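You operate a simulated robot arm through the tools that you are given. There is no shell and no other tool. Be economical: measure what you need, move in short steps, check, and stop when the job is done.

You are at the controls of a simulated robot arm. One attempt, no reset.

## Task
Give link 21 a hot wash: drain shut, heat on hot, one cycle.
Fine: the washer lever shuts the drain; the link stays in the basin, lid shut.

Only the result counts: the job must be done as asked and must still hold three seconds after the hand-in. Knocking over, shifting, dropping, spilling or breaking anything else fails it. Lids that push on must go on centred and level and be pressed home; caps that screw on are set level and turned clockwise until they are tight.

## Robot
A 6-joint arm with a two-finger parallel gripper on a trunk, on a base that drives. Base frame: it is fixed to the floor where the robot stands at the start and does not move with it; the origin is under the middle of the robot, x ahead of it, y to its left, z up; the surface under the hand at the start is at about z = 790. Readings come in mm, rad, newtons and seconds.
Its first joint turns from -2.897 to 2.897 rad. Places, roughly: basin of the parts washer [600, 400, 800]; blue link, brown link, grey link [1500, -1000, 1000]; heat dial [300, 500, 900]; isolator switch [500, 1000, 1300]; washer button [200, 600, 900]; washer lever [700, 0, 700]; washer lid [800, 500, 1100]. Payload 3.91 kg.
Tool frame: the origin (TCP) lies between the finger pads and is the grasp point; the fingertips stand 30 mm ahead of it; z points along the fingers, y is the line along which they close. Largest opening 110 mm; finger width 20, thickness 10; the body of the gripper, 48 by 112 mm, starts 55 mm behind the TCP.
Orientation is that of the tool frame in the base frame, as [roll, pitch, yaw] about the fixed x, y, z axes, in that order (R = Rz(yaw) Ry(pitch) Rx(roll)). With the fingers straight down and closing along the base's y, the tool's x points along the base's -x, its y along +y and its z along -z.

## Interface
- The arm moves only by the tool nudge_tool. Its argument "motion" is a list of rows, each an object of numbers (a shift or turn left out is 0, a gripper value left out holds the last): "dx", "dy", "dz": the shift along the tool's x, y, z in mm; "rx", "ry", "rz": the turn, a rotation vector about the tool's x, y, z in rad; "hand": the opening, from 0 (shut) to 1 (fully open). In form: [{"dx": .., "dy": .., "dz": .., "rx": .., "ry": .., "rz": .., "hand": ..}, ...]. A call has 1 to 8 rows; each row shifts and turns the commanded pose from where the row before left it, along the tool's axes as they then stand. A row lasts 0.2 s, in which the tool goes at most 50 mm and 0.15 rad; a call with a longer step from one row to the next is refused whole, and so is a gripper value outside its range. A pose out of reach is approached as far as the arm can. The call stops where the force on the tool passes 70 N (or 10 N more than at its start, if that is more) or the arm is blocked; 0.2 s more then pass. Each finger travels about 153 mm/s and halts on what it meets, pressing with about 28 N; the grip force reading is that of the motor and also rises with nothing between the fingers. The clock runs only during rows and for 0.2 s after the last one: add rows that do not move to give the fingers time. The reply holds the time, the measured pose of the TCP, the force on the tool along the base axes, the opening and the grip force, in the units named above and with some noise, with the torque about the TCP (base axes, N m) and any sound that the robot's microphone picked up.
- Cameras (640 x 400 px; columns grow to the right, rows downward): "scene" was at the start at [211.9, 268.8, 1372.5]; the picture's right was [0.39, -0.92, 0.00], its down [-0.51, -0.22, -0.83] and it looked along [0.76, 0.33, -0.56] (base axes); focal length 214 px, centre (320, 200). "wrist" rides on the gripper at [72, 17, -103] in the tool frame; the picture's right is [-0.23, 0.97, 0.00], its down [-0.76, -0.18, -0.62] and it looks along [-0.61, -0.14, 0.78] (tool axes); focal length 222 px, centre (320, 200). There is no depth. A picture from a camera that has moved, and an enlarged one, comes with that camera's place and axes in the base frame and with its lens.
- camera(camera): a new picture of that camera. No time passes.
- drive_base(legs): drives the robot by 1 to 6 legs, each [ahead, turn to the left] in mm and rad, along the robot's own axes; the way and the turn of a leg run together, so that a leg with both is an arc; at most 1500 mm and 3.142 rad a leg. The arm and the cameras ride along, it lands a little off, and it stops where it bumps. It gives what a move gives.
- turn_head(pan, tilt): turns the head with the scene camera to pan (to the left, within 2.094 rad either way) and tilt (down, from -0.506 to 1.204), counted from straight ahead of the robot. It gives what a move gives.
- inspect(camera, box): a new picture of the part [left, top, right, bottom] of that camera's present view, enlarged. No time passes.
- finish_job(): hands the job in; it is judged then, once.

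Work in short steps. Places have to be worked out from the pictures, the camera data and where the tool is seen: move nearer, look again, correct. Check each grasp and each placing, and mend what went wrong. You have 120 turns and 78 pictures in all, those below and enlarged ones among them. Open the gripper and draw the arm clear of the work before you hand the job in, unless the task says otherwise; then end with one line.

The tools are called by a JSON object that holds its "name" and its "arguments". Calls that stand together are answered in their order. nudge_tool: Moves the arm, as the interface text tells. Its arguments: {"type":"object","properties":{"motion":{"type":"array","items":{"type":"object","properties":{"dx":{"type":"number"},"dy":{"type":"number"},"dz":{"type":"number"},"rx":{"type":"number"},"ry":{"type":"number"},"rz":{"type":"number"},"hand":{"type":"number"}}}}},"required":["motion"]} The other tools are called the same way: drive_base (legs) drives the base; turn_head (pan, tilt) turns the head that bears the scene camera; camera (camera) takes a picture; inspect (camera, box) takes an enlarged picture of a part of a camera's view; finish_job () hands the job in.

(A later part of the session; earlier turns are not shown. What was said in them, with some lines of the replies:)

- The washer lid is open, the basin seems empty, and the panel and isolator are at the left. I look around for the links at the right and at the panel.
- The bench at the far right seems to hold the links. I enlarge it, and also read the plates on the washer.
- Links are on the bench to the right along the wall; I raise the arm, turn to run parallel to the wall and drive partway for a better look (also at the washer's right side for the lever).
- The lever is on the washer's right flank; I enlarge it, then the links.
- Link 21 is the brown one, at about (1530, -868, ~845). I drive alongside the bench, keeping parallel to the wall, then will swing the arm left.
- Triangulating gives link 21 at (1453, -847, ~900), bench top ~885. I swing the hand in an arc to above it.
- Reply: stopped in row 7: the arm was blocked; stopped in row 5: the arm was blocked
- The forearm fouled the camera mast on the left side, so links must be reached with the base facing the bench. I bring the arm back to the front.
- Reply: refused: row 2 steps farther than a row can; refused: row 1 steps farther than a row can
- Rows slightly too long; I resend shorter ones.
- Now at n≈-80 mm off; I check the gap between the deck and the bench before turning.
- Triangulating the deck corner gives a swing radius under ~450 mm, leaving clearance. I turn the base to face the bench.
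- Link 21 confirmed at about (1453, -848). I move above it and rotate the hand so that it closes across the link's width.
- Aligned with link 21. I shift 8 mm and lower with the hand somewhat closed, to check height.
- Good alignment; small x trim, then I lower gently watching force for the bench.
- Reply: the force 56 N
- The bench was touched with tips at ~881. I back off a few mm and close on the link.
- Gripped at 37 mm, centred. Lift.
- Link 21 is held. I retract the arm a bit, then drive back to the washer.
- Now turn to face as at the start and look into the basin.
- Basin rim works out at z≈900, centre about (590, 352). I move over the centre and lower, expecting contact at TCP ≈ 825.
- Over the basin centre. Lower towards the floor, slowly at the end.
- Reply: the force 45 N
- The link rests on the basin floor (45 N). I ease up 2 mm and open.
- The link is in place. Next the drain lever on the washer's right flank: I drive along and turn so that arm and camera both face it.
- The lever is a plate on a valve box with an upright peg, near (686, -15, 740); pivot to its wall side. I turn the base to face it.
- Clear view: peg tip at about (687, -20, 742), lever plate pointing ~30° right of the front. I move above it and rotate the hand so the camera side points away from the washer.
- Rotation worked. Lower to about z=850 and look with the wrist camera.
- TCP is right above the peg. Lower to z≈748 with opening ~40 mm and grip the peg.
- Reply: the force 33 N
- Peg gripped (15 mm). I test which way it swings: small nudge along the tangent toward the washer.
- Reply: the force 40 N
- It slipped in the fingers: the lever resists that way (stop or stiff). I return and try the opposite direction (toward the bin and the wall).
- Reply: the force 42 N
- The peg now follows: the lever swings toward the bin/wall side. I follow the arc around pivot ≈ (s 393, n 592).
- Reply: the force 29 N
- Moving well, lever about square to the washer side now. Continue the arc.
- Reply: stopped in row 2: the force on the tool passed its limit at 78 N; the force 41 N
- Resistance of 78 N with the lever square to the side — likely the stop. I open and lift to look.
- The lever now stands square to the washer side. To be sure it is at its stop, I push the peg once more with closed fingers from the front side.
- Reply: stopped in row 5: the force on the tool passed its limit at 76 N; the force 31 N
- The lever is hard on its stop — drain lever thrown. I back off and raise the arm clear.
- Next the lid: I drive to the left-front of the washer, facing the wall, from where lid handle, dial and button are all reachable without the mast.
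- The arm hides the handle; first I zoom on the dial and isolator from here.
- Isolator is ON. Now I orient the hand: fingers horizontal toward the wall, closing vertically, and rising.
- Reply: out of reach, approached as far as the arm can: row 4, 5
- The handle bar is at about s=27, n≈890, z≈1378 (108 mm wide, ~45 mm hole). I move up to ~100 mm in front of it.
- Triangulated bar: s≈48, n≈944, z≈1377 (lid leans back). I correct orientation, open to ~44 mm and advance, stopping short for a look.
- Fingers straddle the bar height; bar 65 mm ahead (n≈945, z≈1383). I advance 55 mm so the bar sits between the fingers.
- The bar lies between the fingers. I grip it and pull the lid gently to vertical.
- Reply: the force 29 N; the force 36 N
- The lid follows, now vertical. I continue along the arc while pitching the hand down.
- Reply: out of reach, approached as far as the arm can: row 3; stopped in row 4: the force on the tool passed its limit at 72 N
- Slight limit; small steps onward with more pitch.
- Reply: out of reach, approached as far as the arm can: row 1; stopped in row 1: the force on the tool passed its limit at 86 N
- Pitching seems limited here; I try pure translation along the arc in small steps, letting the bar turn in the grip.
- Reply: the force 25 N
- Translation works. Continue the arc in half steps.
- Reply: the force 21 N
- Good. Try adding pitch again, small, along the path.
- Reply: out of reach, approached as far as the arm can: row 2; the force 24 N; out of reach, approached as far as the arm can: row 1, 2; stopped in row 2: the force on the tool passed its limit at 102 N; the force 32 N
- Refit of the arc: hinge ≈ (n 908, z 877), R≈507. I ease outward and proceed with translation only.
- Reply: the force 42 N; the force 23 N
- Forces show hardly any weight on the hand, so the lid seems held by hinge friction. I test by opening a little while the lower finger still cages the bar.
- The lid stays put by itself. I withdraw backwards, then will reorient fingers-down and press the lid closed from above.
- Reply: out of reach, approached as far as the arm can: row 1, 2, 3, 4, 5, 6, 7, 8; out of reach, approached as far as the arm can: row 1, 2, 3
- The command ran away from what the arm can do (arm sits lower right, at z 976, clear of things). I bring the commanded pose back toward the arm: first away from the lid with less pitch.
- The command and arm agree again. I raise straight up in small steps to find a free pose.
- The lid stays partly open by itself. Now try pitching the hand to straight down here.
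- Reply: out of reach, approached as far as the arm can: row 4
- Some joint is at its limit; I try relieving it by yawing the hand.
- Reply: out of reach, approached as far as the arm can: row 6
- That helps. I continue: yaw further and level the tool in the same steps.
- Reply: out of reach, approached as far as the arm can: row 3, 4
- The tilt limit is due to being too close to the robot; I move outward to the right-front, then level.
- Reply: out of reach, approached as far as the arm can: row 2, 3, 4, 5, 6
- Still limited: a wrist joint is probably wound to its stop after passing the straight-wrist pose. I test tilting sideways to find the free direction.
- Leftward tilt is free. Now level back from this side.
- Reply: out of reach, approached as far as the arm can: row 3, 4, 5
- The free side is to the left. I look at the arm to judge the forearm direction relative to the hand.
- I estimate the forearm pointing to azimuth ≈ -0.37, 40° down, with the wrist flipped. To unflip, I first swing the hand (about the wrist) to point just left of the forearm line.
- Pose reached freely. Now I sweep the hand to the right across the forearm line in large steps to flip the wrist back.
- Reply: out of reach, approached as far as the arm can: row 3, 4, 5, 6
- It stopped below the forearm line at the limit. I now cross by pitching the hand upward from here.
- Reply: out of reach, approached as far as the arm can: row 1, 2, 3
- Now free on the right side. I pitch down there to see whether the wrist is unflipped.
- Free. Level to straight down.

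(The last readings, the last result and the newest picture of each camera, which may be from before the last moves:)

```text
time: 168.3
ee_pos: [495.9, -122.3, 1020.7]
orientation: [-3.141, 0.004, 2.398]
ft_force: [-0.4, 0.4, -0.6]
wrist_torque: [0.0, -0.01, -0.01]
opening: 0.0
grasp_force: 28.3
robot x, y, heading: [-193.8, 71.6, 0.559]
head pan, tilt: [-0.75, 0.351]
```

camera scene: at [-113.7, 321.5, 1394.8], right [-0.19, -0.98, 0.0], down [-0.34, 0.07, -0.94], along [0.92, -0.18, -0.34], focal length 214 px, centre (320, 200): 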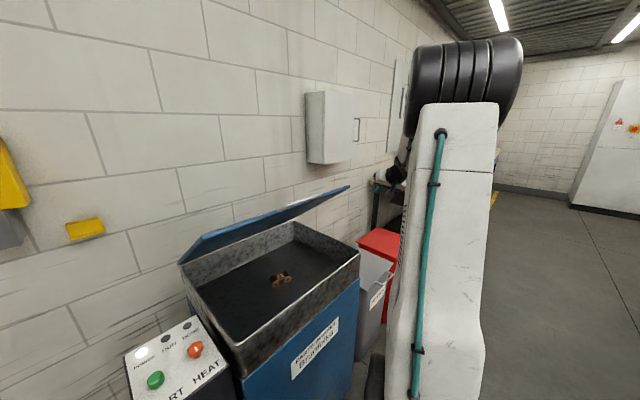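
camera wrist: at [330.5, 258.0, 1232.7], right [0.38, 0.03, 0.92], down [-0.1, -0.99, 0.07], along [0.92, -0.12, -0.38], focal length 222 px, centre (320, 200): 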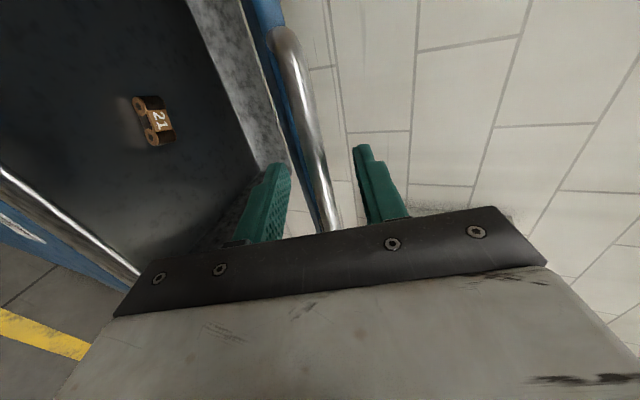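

Wrist is normal again. Now raise and move over the front part of the lid.

{"name": "nudge_tool", "arguments": {"motion": [{"dz": -47}, {"dz": -47}, {"dz": -47}, {"dz": -47}, {"dz": -47}, {"dz": -47}]}}

{"name": "nudge_tool", "arguments": {"motion": [{"dx": 31, "dy": 33.5}, {"dx": 31, "dy": 33.5}, {"dx": 31, "dy": 33.5}, {"dx": 31, "dy": 33.5}, {"dx": 31, "dy": 33.5}, {"dx": 31, "dy": 33.5}, {"dx": 31, "dy": 33.5}, {"dx": 31, "dy": 33.5}]}}

{"name": "nudge_tool", "arguments": {"motion": [{"dx": 30, "dy": 33}, {"dz": 40}, {"dz": 25}, {}]}}

{"name": "turn_head", "arguments": {"pan": -0.3, "tilt": 0.5}}

{"name": "camera", "arguments": {"camera": "scene"}}

```text
time: 169.7
ee_pos: [496.9, -117.2, 1303.0]
orientation: [-3.14, 0.002, 2.398]
ft_force: [0.0, -0.3, 0.9]
wrist_torque: [0.03, 0.01, 0.02]
opening: 0.0
grasp_force: 27.6
robot x, y, heading: [-190.6, 70.8, 0.552]
head pan, tilt: [-0.75, 0.351]
```

```text
time: 171.5
ee_pos: [495.3, 250.5, 1301.3]
orientation: [-3.139, 0.004, 2.399]
ft_force: [-0.6, -0.1, 0.7]
wrist_torque: [0.04, 0.02, 0.01]
opening: 0.1
grasp_force: 28.2
robot x, y, heading: [-191.9, 71.2, 0.556]
head pan, tilt: [-0.75, 0.351]
```

```text
time: 172.5
ee_pos: [494.3, 293.0, 1235.3]
orientation: [-3.139, 0.005, 2.397]
ft_force: [0.1, -0.8, -0.6]
wrist_torque: [-0.02, 0.01, -0.05]
opening: 0.1
grasp_force: 28.2
robot x, y, heading: [-195.2, 73.6, 0.557]
head pan, tilt: [-0.75, 0.351]
```

```text
time: 173.4
ee_pos: [494.0, 293.9, 1237.3]
orientation: [-3.139, 0.002, 2.398]
ft_force: [0.4, -0.4, -0.2]
wrist_torque: [0.01, 0.01, -0.06]
opening: 0.0
grasp_force: 28.1
robot x, y, heading: [-192.2, 74.0, 0.554]
head pan, tilt: [-0.3, 0.499]
```

```text
17 pictures are left
camera scene: at [-117.0, 362.5, 1381.1], right [0.25, -0.97, 0.0], down [-0.46, -0.12, -0.88], along [0.85, 0.22, -0.48], focal length 214 px, centre (320, 200)
```

scene: 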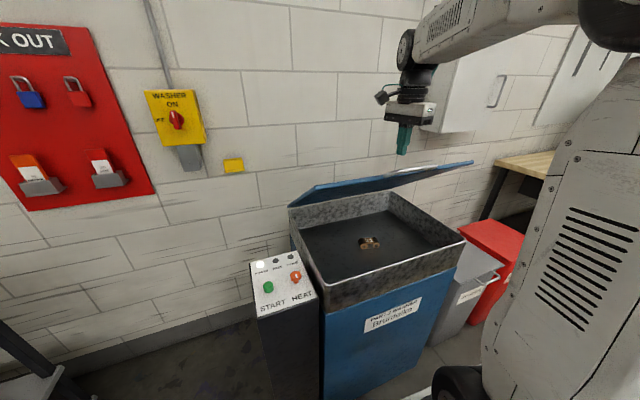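

The hand is above the lid's front half. Push down; resistance tells the contact.

{"name": "nudge_tool", "arguments": {"motion": [{"dz": 25}, {"dz": 25}, {"dz": 25}, {"dz": 25}, {"dz": 25}, {"dz": 25}, {"dz": 25}]}}

```text
time: 175.0
ee_pos: [496.4, 292.6, 1058.5]
orientation: [-3.139, 0.005, 2.398]
ft_force: [0.2, 0.9, -0.2]
wrist_torque: [-0.03, 0.01, 0.01]
opening: 0.1
grasp_force: 28.8
robot x, y, heading: [-189.4, 73.4, 0.555]
head pan, tilt: [-0.3, 0.499]
```

{"name": "camera", "arguments": {"camera": "scene"}}

```text
16 pictures are left
camera scene: at [-117.2, 362.5, 1381.1], right [0.25, -0.97, 0.0], down [-0.46, -0.12, -0.88], along [0.85, 0.22, -0.48], focal length 214 px, centre (320, 200)
```

scene: 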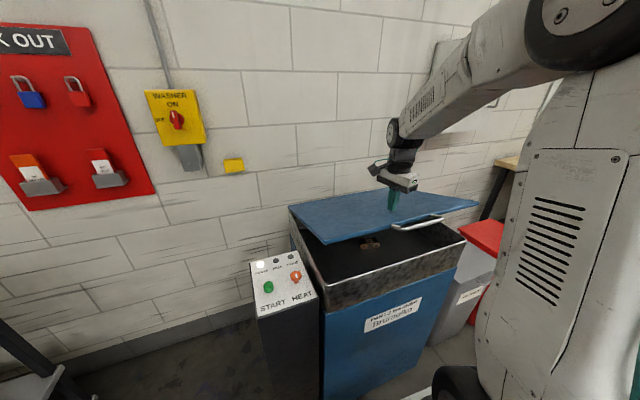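

The lid follows the push easily. Continue down until it seats.

{"name": "nudge_tool", "arguments": {"motion": [{"dz": 25}, {"dz": 25}, {"dz": 25}, {"dz": 15}, {"dz": 10}, {"dz": 10}, {"dz": 5}]}}

{"name": "camera", "arguments": {"camera": "scene"}}

```text
time: 176.8
ee_pos: [496.7, 288.3, 949.5]
orientation: [3.137, 0.008, 2.401]
ft_force: [-15.1, -5.0, 21.2]
wrist_torque: [-0.14, 0.76, 0.05]
opening: 0.0
grasp_force: 28.5
robot x, y, heading: [-192.9, 75.6, 0.553]
head pan, tilt: [-0.3, 0.499]
stopped in row 7: the force on the tool passed its limit at 73 N (the readings are from after the stop); the commanded pose is now the measured one
```

```text
15 pictures are left
camera scene: at [-118.6, 362.1, 1381.2], right [0.25, -0.97, 0.0], down [-0.46, -0.12, -0.88], along [0.85, 0.22, -0.48], focal length 214 px, centre (320, 200)
```

scene: 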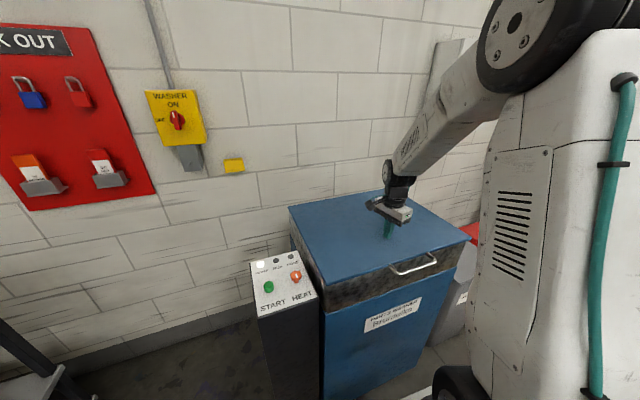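

The lid is closed. I lift off and go above the heat dial (≈ (293, 543, 884)) for a close look.

{"name": "nudge_tool", "arguments": {"motion": [{"dz": -45}, {"dz": -45}, {"dz": -40}, {"dx": 46, "dy": 7}, {"dx": 46, "dy": 7}, {"dx": 46, "dy": 7}, {"dx": 46, "dy": 7}, {"dx": 46, "dy": 7}]}}

{"name": "nudge_tool", "arguments": {"motion": [{"dx": 46, "dy": 8}, {"dx": 46, "dy": 8, "hand": 0.6}, {}, {}]}}

{"name": "camera", "arguments": {"camera": "wrist"}}

```text
time: 178.6
ee_pos: [348.3, 470.0, 1076.3]
orientation: [3.136, 0.01, 2.397]
ft_force: [0.2, -0.3, 0.9]
wrist_torque: [0.05, 0.02, 0.0]
opening: 0.0
grasp_force: 28.1
robot x, y, heading: [-191.9, 71.3, 0.559]
head pan, tilt: [-0.3, 0.499]
```

```text
time: 179.6
ee_pos: [292.3, 547.8, 1074.5]
orientation: [3.136, 0.009, 2.399]
ft_force: [0.2, -1.1, 0.3]
wrist_torque: [0.02, 0.04, 0.03]
opening: 65.9
grasp_force: 0.0
robot x, y, heading: [-192.3, 71.9, 0.557]
head pan, tilt: [-0.3, 0.499]
```

```text
14 pictures are left
camera wrist: at [249.2, 608.2, 1176.5], right [0.83, 0.56, 0.01], down [0.43, -0.65, 0.63], along [0.36, -0.52, -0.78], focal length 222 px, centre (320, 200)
```

wrist: 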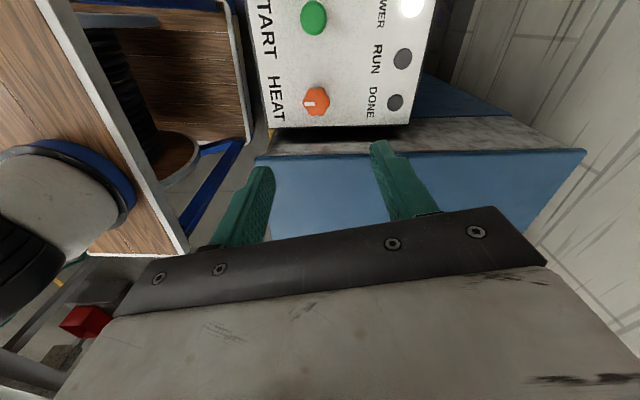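

{"name": "inspect", "arguments": {"camera": "wrist", "box": [250, 60, 430, 150]}}

```text
3.56 times, centred on (340, 105) of wrist
camera zoom: at [249.2, 608.2, 1176.5], right [0.83, 0.56, 0.01], down [0.43, -0.65, 0.63], along [0.36, -0.52, -0.78], focal length 790 px, centre (249, 538)
```

zoom: 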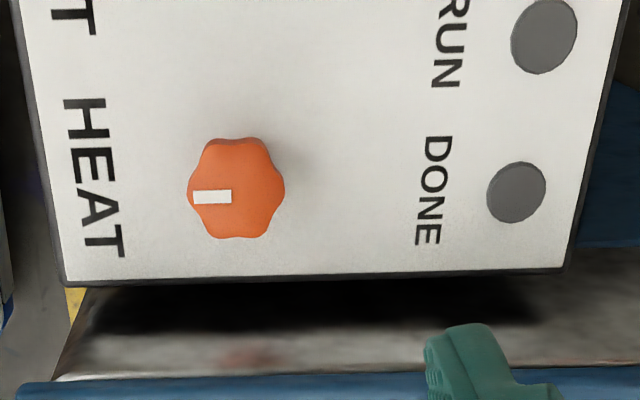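

The pointer faces the HEAT label (6 o'clock); no scale, so hot should be fully clockwise. I pre-wind the wrist counter-clockwise at this height.

{"name": "nudge_tool", "arguments": {"motion": [{"rz": -0.148}, {"rz": -0.148}, {"rz": -0.148}, {"rz": -0.148}, {"rz": -0.148}, {"rz": -0.148}, {"rz": -0.148}, {"rz": -0.148}]}}

{"name": "nudge_tool", "arguments": {"motion": [{"rz": -0.148}, {"rz": -0.148}, {"rz": -0.148}, {"rz": -0.148}, {"rz": -0.148}, {"rz": -0.148}, {"rz": -0.148}, {"rz": -0.148}]}}

{"name": "nudge_tool", "arguments": {"motion": [{"dz": 45}, {"dz": 45}, {}]}}

{"name": "camera", "arguments": {"camera": "wrist"}}

```text
time: 181.4
ee_pos: [295.8, 545.7, 1075.5]
orientation: [-3.136, 0.006, -2.699]
ft_force: [0.2, -0.6, -0.5]
wrist_torque: [-0.02, -0.02, -0.03]
opening: 66.1
grasp_force: 0.0
robot x, y, heading: [-192.5, 71.3, 0.553]
head pan, tilt: [-0.3, 0.499]
```

```text
time: 183.2
ee_pos: [294.6, 544.3, 1074.6]
orientation: [-3.133, -0.001, -1.517]
ft_force: [-0.2, 0.5, 0.3]
wrist_torque: [0.01, -0.06, -0.03]
opening: 66.2
grasp_force: 0.0
robot x, y, heading: [-193.3, 71.0, 0.555]
head pan, tilt: [-0.3, 0.499]
```

```text
time: 184.0
ee_pos: [295.5, 548.3, 987.3]
orientation: [-3.134, -0.002, -1.515]
ft_force: [-0.1, -0.7, 0.3]
wrist_torque: [-0.02, 0.0, -0.03]
opening: 66.0
grasp_force: 0.1
robot x, y, heading: [-189.8, 74.3, 0.556]
head pan, tilt: [-0.3, 0.499]
```

```text
12 pictures are left
camera wrist: at [281.3, 473.7, 1090.9], right [-0.98, 0.17, -0.01], down [0.13, 0.77, 0.62], along [0.12, 0.61, -0.78], focal length 222 px, centre (320, 200)
```

wrist: 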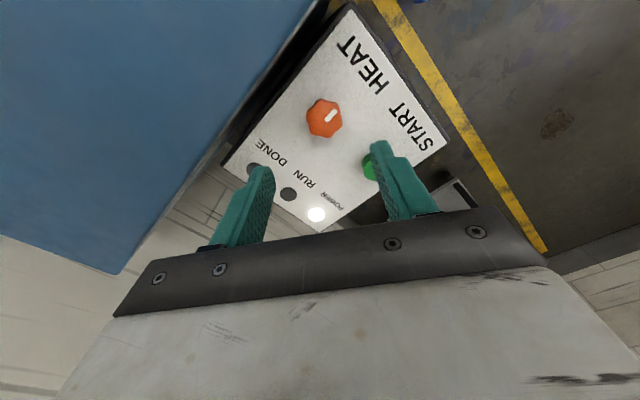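

Knob confirmed at (293, 541). Centre and lower to TCP ≈ 895.

{"name": "nudge_tool", "arguments": {"motion": [{"dx": 7, "dy": 3}, {"dz": 40}, {"dz": 35}, {"dz": 14}, {}]}}

{"name": "camera", "arguments": {"camera": "wrist"}}

```text
time: 185.2
ee_pos: [293.3, 537.2, 895.4]
orientation: [-3.132, -0.002, -1.516]
ft_force: [0.0, 0.5, 0.5]
wrist_torque: [-0.01, 0.0, 0.02]
opening: 66.2
grasp_force: 0.0
robot x, y, heading: [-193.6, 73.1, 0.557]
head pan, tilt: [-0.3, 0.499]
```

```text
11 pictures are left
camera wrist: at [278.4, 463.3, 997.9], right [-0.98, 0.17, -0.01], down [0.13, 0.77, 0.62], along [0.12, 0.61, -0.78], focal length 222 px, centre (320, 200)
```

wrist: 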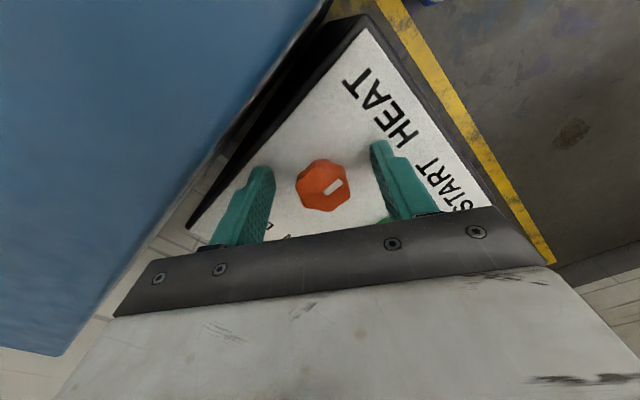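

Well centred. Close on the knob.

{"name": "nudge_tool", "arguments": {"motion": [{"dx": -3}, {"hand": 0.4}, {"hand": 0.2}, {"hand": 0.0}, {"hand": 0.0}]}}

{"name": "nudge_tool", "arguments": {"motion": [{"rz": 0.1}, {"rz": 0.1}, {"rz": 0.1}, {"rz": 0.1}]}}

```text
time: 186.4
ee_pos: [292.6, 539.9, 896.1]
orientation: [-3.132, -0.003, -1.517]
ft_force: [-1.4, 0.2, -0.3]
wrist_torque: [-0.09, -0.22, 0.0]
opening: 31.5
grasp_force: 45.4
robot x, y, heading: [-192.4, 72.7, 0.556]
head pan, tilt: [-0.3, 0.499]
```

```text
time: 187.4
ee_pos: [291.2, 539.1, 896.7]
orientation: [-3.133, -0.001, -1.916]
ft_force: [-17.8, 1.0, -2.8]
wrist_torque: [-1.07, 0.45, 0.05]
opening: 31.6
grasp_force: 45.4
robot x, y, heading: [-192.9, 71.0, 0.554]
head pan, tilt: [-0.3, 0.499]
```

It turns with little torque. Continue clockwise, watching torque and sounds.

{"name": "nudge_tool", "arguments": {"motion": [{"rz": 0.1}, {"rz": 0.1}, {"rz": 0.1}, {"rz": 0.1}, {"rz": 0.1}, {"rz": 0.1}]}}

{"name": "inspect", "arguments": {"camera": "scene", "box": [235, 230, 335, 320]}}

```text
time: 188.8
ee_pos: [292.5, 542.1, 897.1]
orientation: [-3.134, 0.008, -2.516]
ft_force: [-44.2, 10.3, -15.9]
wrist_torque: [-0.16, 0.84, 0.08]
opening: 31.7
grasp_force: 45.5
robot x, y, heading: [-191.7, 73.7, 0.553]
head pan, tilt: [-0.3, 0.499]
```

```text
4.44 times, centred on (285, 275) of scene
camera zoom: at [-118.8, 363.6, 1381.0], right [0.25, -0.97, 0.0], down [-0.46, -0.12, -0.88], along [0.85, 0.22, -0.48], focal length 953 px, centre (476, -133)
```

zoom: 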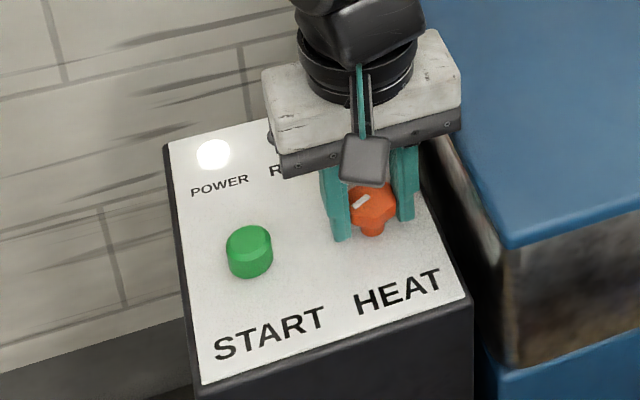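

Pointer moved from 6 toward 8 o'clock. I relieve the side force a little and continue.

{"name": "nudge_tool", "arguments": {"motion": [{"dx": 3, "dy": 2, "rz": 0.08}, {"rz": 0.1}, {"rz": 0.1}, {"rz": 0.1}, {"rz": 0.1}, {"rz": 0.1}]}}

```text
time: 190.2
ee_pos: [290.0, 543.3, 897.3]
orientation: [3.139, 0.012, -3.1]
ft_force: [24.9, 26.3, -13.0]
wrist_torque: [0.11, -0.8, 0.03]
opening: 31.4
grasp_force: 45.1
robot x, y, heading: [-187.6, 77.0, 0.552]
head pan, tilt: [-0.3, 0.499]
```

{"name": "nudge_tool", "arguments": {"motion": [{"dx": -2, "dy": 2, "rz": 0.08}, {"rz": 0.1}, {"rz": 0.1}, {"rz": 0.1}, {"rz": 0.1}]}}

{"name": "inspect", "arguments": {"camera": "scene", "box": [235, 230, 335, 320]}}

```text
time: 191.4
ee_pos: [291.8, 542.4, 897.6]
orientation: [3.139, 0.009, 2.706]
ft_force: [10.4, 6.4, 17.0]
wrist_torque: [0.15, -0.15, 0.72]
opening: 31.6
grasp_force: 44.5
robot x, y, heading: [-194.5, 73.6, 0.558]
head pan, tilt: [-0.3, 0.499]
```

```text
4.44 times, centred on (285, 275) of scene
camera zoom: at [-117.5, 362.8, 1381.1], right [0.25, -0.97, 0.0], down [-0.46, -0.12, -0.88], along [0.85, 0.22, -0.48], focal length 953 px, centre (476, -133)
```

zoom: 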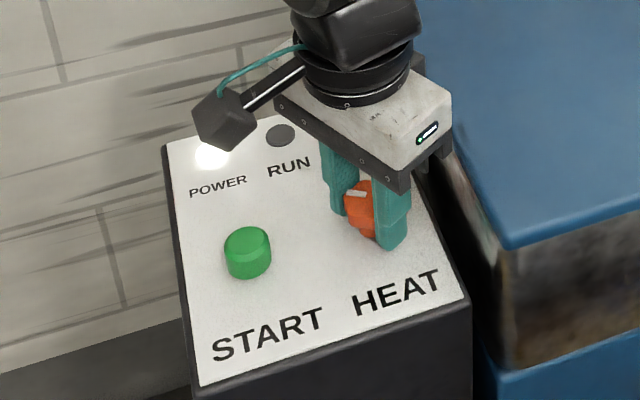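

Torque has risen to 0.7 N·m — perhaps the stop. I turn a little further to check.

{"name": "nudge_tool", "arguments": {"motion": [{"rz": 0.08}, {"rz": 0.08}, {}]}}

{"name": "inspect", "arguments": {"camera": "scene", "box": [265, 250, 325, 305]}}

```text
time: 192.2
ee_pos: [290.5, 544.8, 897.1]
orientation: [3.137, 0.009, 2.546]
ft_force: [-6.5, 33.7, 1.0]
wrist_torque: [0.6, 0.39, 0.38]
opening: 31.7
grasp_force: 45.3
robot x, y, heading: [-194.3, 75.0, 0.553]
head pan, tilt: [-0.3, 0.499]
```

```text
7.27 times, centred on (295, 278) of scene
camera zoom: at [-118.1, 364.3, 1380.8], right [0.25, -0.97, 0.0], down [-0.46, -0.12, -0.88], along [0.85, 0.22, -0.48], focal length 1560 px, centre (502, -364)
```

zoom: 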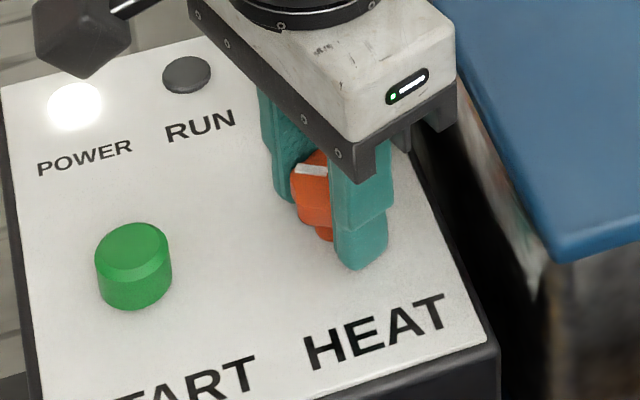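

I release, lift and look at the pointer from above.

{"name": "nudge_tool", "arguments": {"motion": [{"hand": 0.3}, {"hand": 0.5}, {"hand": 0.6}, {"dz": -40}, {"dz": -45}, {}]}}

{"name": "inspect", "arguments": {"camera": "wrist", "box": [220, 40, 420, 200]}}

```text
time: 193.6
ee_pos: [289.8, 543.8, 979.4]
orientation: [3.137, 0.008, 2.546]
ft_force: [-0.6, 0.8, 0.5]
wrist_torque: [0.0, 0.01, 0.0]
opening: 66.2
grasp_force: 0.1
robot x, y, heading: [-192.1, 72.5, 0.553]
head pan, tilt: [-0.3, 0.499]
```

```text
2.50 times, centred on (320, 120) of wrist
camera zoom: at [236.9, 598.4, 1082.6], right [0.73, 0.68, 0.01], down [0.53, -0.57, 0.63], along [0.43, -0.46, -0.78], focal length 555 px, centre (320, 400)
```

zoom: 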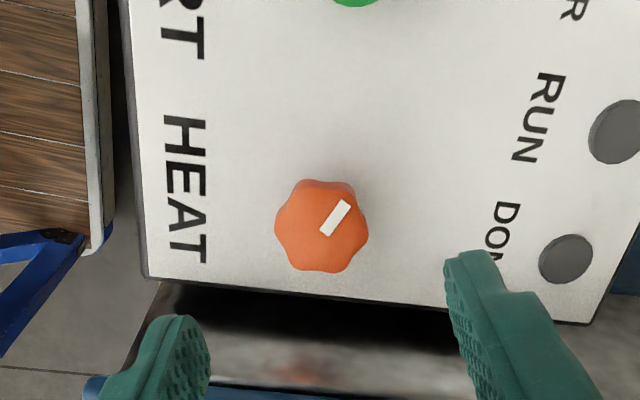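

The pointer has followed to ~10:30, so no firm stop yet. I rewind the wrist, regrip and continue clockwise.

{"name": "nudge_tool", "arguments": {"motion": [{"rz": -0.148}, {"rz": -0.148}, {"rz": -0.148}, {"rz": -0.148}, {"rz": -0.148}, {"rz": -0.148}, {"rz": -0.148}, {"rz": -0.148}]}}

{"name": "nudge_tool", "arguments": {"motion": [{"rz": -0.148}, {"rz": -0.148}, {"rz": -0.148}, {"rz": -0.148}, {"rz": -0.148}, {"rz": -0.148}, {}]}}

```text
time: 195.4
ee_pos: [290.8, 543.5, 981.4]
orientation: [-3.134, 0.007, -2.55]
ft_force: [0.4, -0.4, -0.9]
wrist_torque: [-0.01, 0.01, -0.03]
opening: 66.2
grasp_force: 0.0
robot x, y, heading: [-193.6, 72.2, 0.556]
head pan, tilt: [-0.3, 0.499]
```

```text
time: 197.0
ee_pos: [290.0, 543.3, 981.9]
orientation: [-3.132, -0.002, -1.663]
ft_force: [-0.7, -0.9, -0.3]
wrist_torque: [-0.01, -0.01, 0.01]
opening: 66.0
grasp_force: 0.1
robot x, y, heading: [-195.1, 69.8, 0.558]
head pan, tilt: [-0.3, 0.499]
```

{"name": "nudge_tool", "arguments": {"motion": [{"dx": 2, "dy": -2}, {"dz": 45}, {"dz": 40}, {"hand": 0.4}, {"hand": 0.2}, {"hand": 0.0}, {"hand": 0.0}]}}

{"name": "nudge_tool", "arguments": {"motion": [{"rz": 0.08}, {"rz": 0.08}, {"rz": 0.08}, {}]}}

{"name": "nudge_tool", "arguments": {"motion": [{"rz": 0.08}, {"rz": 0.08}, {"rz": 0.08}, {}]}}

```text
time: 198.6
ee_pos: [292.0, 541.2, 894.6]
orientation: [-3.132, 0.001, -1.665]
ft_force: [4.6, 0.6, -4.2]
wrist_torque: [0.98, -0.07, 0.03]
opening: 31.6
grasp_force: 44.9
robot x, y, heading: [-191.0, 68.8, 0.556]
head pan, tilt: [-0.3, 0.499]
```

```text
time: 199.6
ee_pos: [291.6, 541.8, 895.2]
orientation: [-3.133, -0.001, -1.903]
ft_force: [-3.7, -0.7, -9.9]
wrist_torque: [-0.07, 0.22, 0.34]
opening: 31.9
grasp_force: 44.9
robot x, y, heading: [-194.2, 72.0, 0.555]
head pan, tilt: [-0.3, 0.499]
```

```text
time: 200.6
ee_pos: [290.8, 541.1, 896.9]
orientation: [-3.133, 0.001, -2.145]
ft_force: [-22.3, -0.4, -19.5]
wrist_torque: [0.0, 0.42, 0.46]
opening: 31.4
grasp_force: 44.8
robot x, y, heading: [-193.6, 71.4, 0.556]
head pan, tilt: [-0.3, 0.499]
```

{"name": "inspect", "arguments": {"camera": "scene", "box": [265, 250, 325, 305]}}

```text
7.27 times, centred on (295, 278) of scene
camera zoom: at [-117.9, 363.4, 1381.0], right [0.25, -0.97, 0.0], down [-0.46, -0.12, -0.88], along [0.85, 0.22, -0.48], focal length 1560 px, centre (502, -364)
```

zoom: 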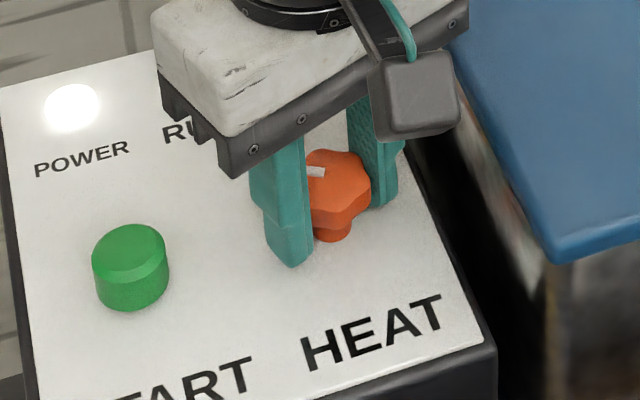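

The pointer did not move with the last 0.5 rad: the knob is at its clockwise stop (hot). I release, lift, close the fingers and go above START.

{"name": "nudge_tool", "arguments": {"motion": [{"hand": 0.3}, {"hand": 0.5}, {"hand": 0.6}, {"dz": -45}, {"dz": -45, "hand": 0.0}, {"dx": -16, "dy": 37}, {"dx": -16, "dy": 37}, {}]}}

{"name": "camera", "arguments": {"camera": "wrist"}}

```text
time: 202.4
ee_pos: [244.4, 609.6, 984.5]
orientation: [-3.134, 0.004, -2.143]
ft_force: [0.1, 0.8, 0.1]
wrist_torque: [0.01, 0.0, -0.01]
opening: 0.0
grasp_force: 28.2
robot x, y, heading: [-194.4, 77.5, 0.557]
head pan, tilt: [-0.3, 0.499]
```

```text
5 pictures are left
camera wrist: at [189.0, 557.6, 1086.8], right [-0.69, 0.72, -0.01], down [0.56, 0.54, 0.63], along [0.46, 0.43, -0.78], focal length 222 px, centre (320, 200)
```

wrist: 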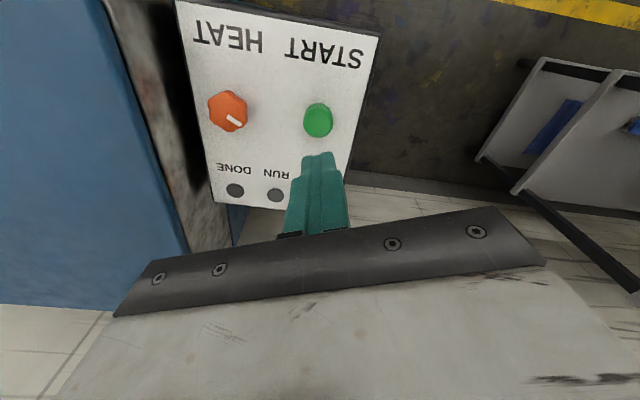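

Button at (244.5, 606). I trim and descend to just above it, then press once.

{"name": "nudge_tool", "arguments": {"motion": [{"dx": 3, "dy": -2}, {"dz": 40}, {"dz": 25}, {"dz": 8}, {"dz": 5}, {"dz": 4}, {"dz": 3}, {}]}}

```text
time: 204.2
ee_pos: [247.7, 604.5, 901.2]
orientation: [-3.133, 0.005, -2.147]
ft_force: [2.3, -4.5, 18.5]
wrist_torque: [-0.14, -0.02, -0.01]
opening: 0.0
grasp_force: 28.1
robot x, y, heading: [-193.7, 72.6, 0.555]
head pan, tilt: [-0.3, 0.499]
heard: click
```

A click at 18 N: the button was pressed. I lift straight away and check the lamps.

{"name": "nudge_tool", "arguments": {"motion": [{"dz": -30}, {"dz": -45}, {"dz": -45}, {"dz": -40}]}}

{"name": "inspect", "arguments": {"camera": "scene", "box": [215, 200, 475, 360]}}

```text
time: 205.2
ee_pos: [250.3, 607.8, 1064.2]
orientation: [-3.133, 0.003, -2.142]
ft_force: [-0.5, -0.3, 0.4]
wrist_torque: [0.0, 0.0, 0.01]
opening: 0.2
grasp_force: 27.3
robot x, y, heading: [-188.8, 74.0, 0.557]
head pan, tilt: [-0.3, 0.499]
```

```text
2.46 times, centred on (345, 280) of scene
camera zoom: at [-117.3, 363.2, 1381.0], right [0.25, -0.97, 0.0], down [-0.46, -0.12, -0.88], along [0.85, 0.22, -0.48], focal length 528 px, centre (258, 3)
```

zoom: 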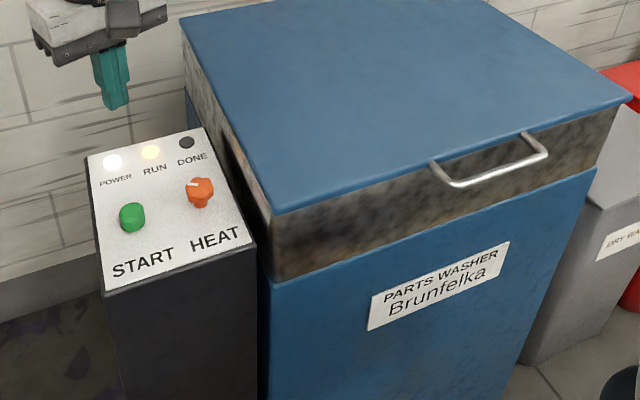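

The RUN lamp is lit, lid shut. I open the gripper, draw the arm back a little and wait for DONE.

{"name": "nudge_tool", "arguments": {"motion": [{"dz": -45, "hand": 0.6}, {"dz": -45}, {}, {}, {}, {}, {}, {}]}}

{"name": "nudge_tool", "arguments": {"motion": [{}, {}, {}, {}, {}, {}, {}, {}]}}

{"name": "nudge_tool", "arguments": {"motion": [{}, {}, {}, {}, {}, {}, {}, {}]}}

{"name": "nudge_tool", "arguments": {"motion": [{}, {}, {}, {}, {}, {}, {}, {}]}}

{"name": "inspect", "arguments": {"camera": "scene", "box": [235, 230, 335, 320]}}

```text
time: 207.0
ee_pos: [247.3, 608.1, 1153.0]
orientation: [-3.133, 0.002, -2.143]
ft_force: [-0.5, -0.1, -0.3]
wrist_torque: [0.01, 0.0, -0.02]
opening: 66.0
grasp_force: 0.0
robot x, y, heading: [-191.4, 69.9, 0.554]
head pan, tilt: [-0.3, 0.499]
```

```text
time: 208.8
ee_pos: [247.8, 608.6, 1153.4]
orientation: [-3.131, 0.003, -2.145]
ft_force: [0.3, 1.0, 0.0]
wrist_torque: [0.0, 0.01, 0.03]
opening: 65.7
grasp_force: 0.1
robot x, y, heading: [-193.1, 72.4, 0.552]
head pan, tilt: [-0.3, 0.499]
```

```text
time: 210.6
ee_pos: [248.3, 607.9, 1153.2]
orientation: [-3.132, 0.005, -2.143]
ft_force: [0.6, 0.2, -0.6]
wrist_torque: [0.01, 0.01, -0.02]
opening: 65.6
grasp_force: 0.0
robot x, y, heading: [-187.9, 74.0, 0.555]
head pan, tilt: [-0.3, 0.499]
```

```text
time: 212.4
ee_pos: [246.9, 607.9, 1152.5]
orientation: [-3.134, 0.005, -2.143]
ft_force: [0.1, 0.2, 0.4]
wrist_torque: [0.01, 0.01, 0.0]
opening: 66.1
grasp_force: 0.1
robot x, y, heading: [-189.1, 73.6, 0.556]
head pan, tilt: [-0.3, 0.499]
```

```text
4.44 times, centred on (285, 275) of scene
camera zoom: at [-117.4, 363.0, 1381.1], right [0.25, -0.97, 0.0], down [-0.46, -0.12, -0.88], along [0.85, 0.22, -0.48], focal length 953 px, centre (476, -133)
```

zoom: 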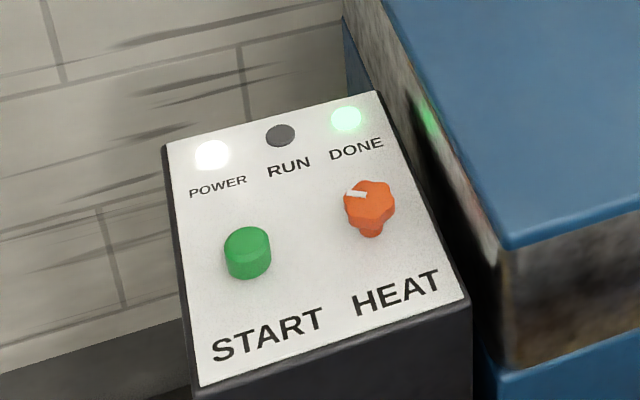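

The DONE lamp is lit, RUN is off, the lid is shut with link 21 inside, and the gripper is open and clear. I hand in.

{"name": "finish_job", "arguments": {}}

```text
The job is handed in.
```

Link 21 had one wash cycle: drain lever on its stop, heat dial fully clockwise, lid shut, and DONE lit with the link still in the basin. Neither the lever nor the dial is marked, so I took shut and hot to be the stops I turned them to.
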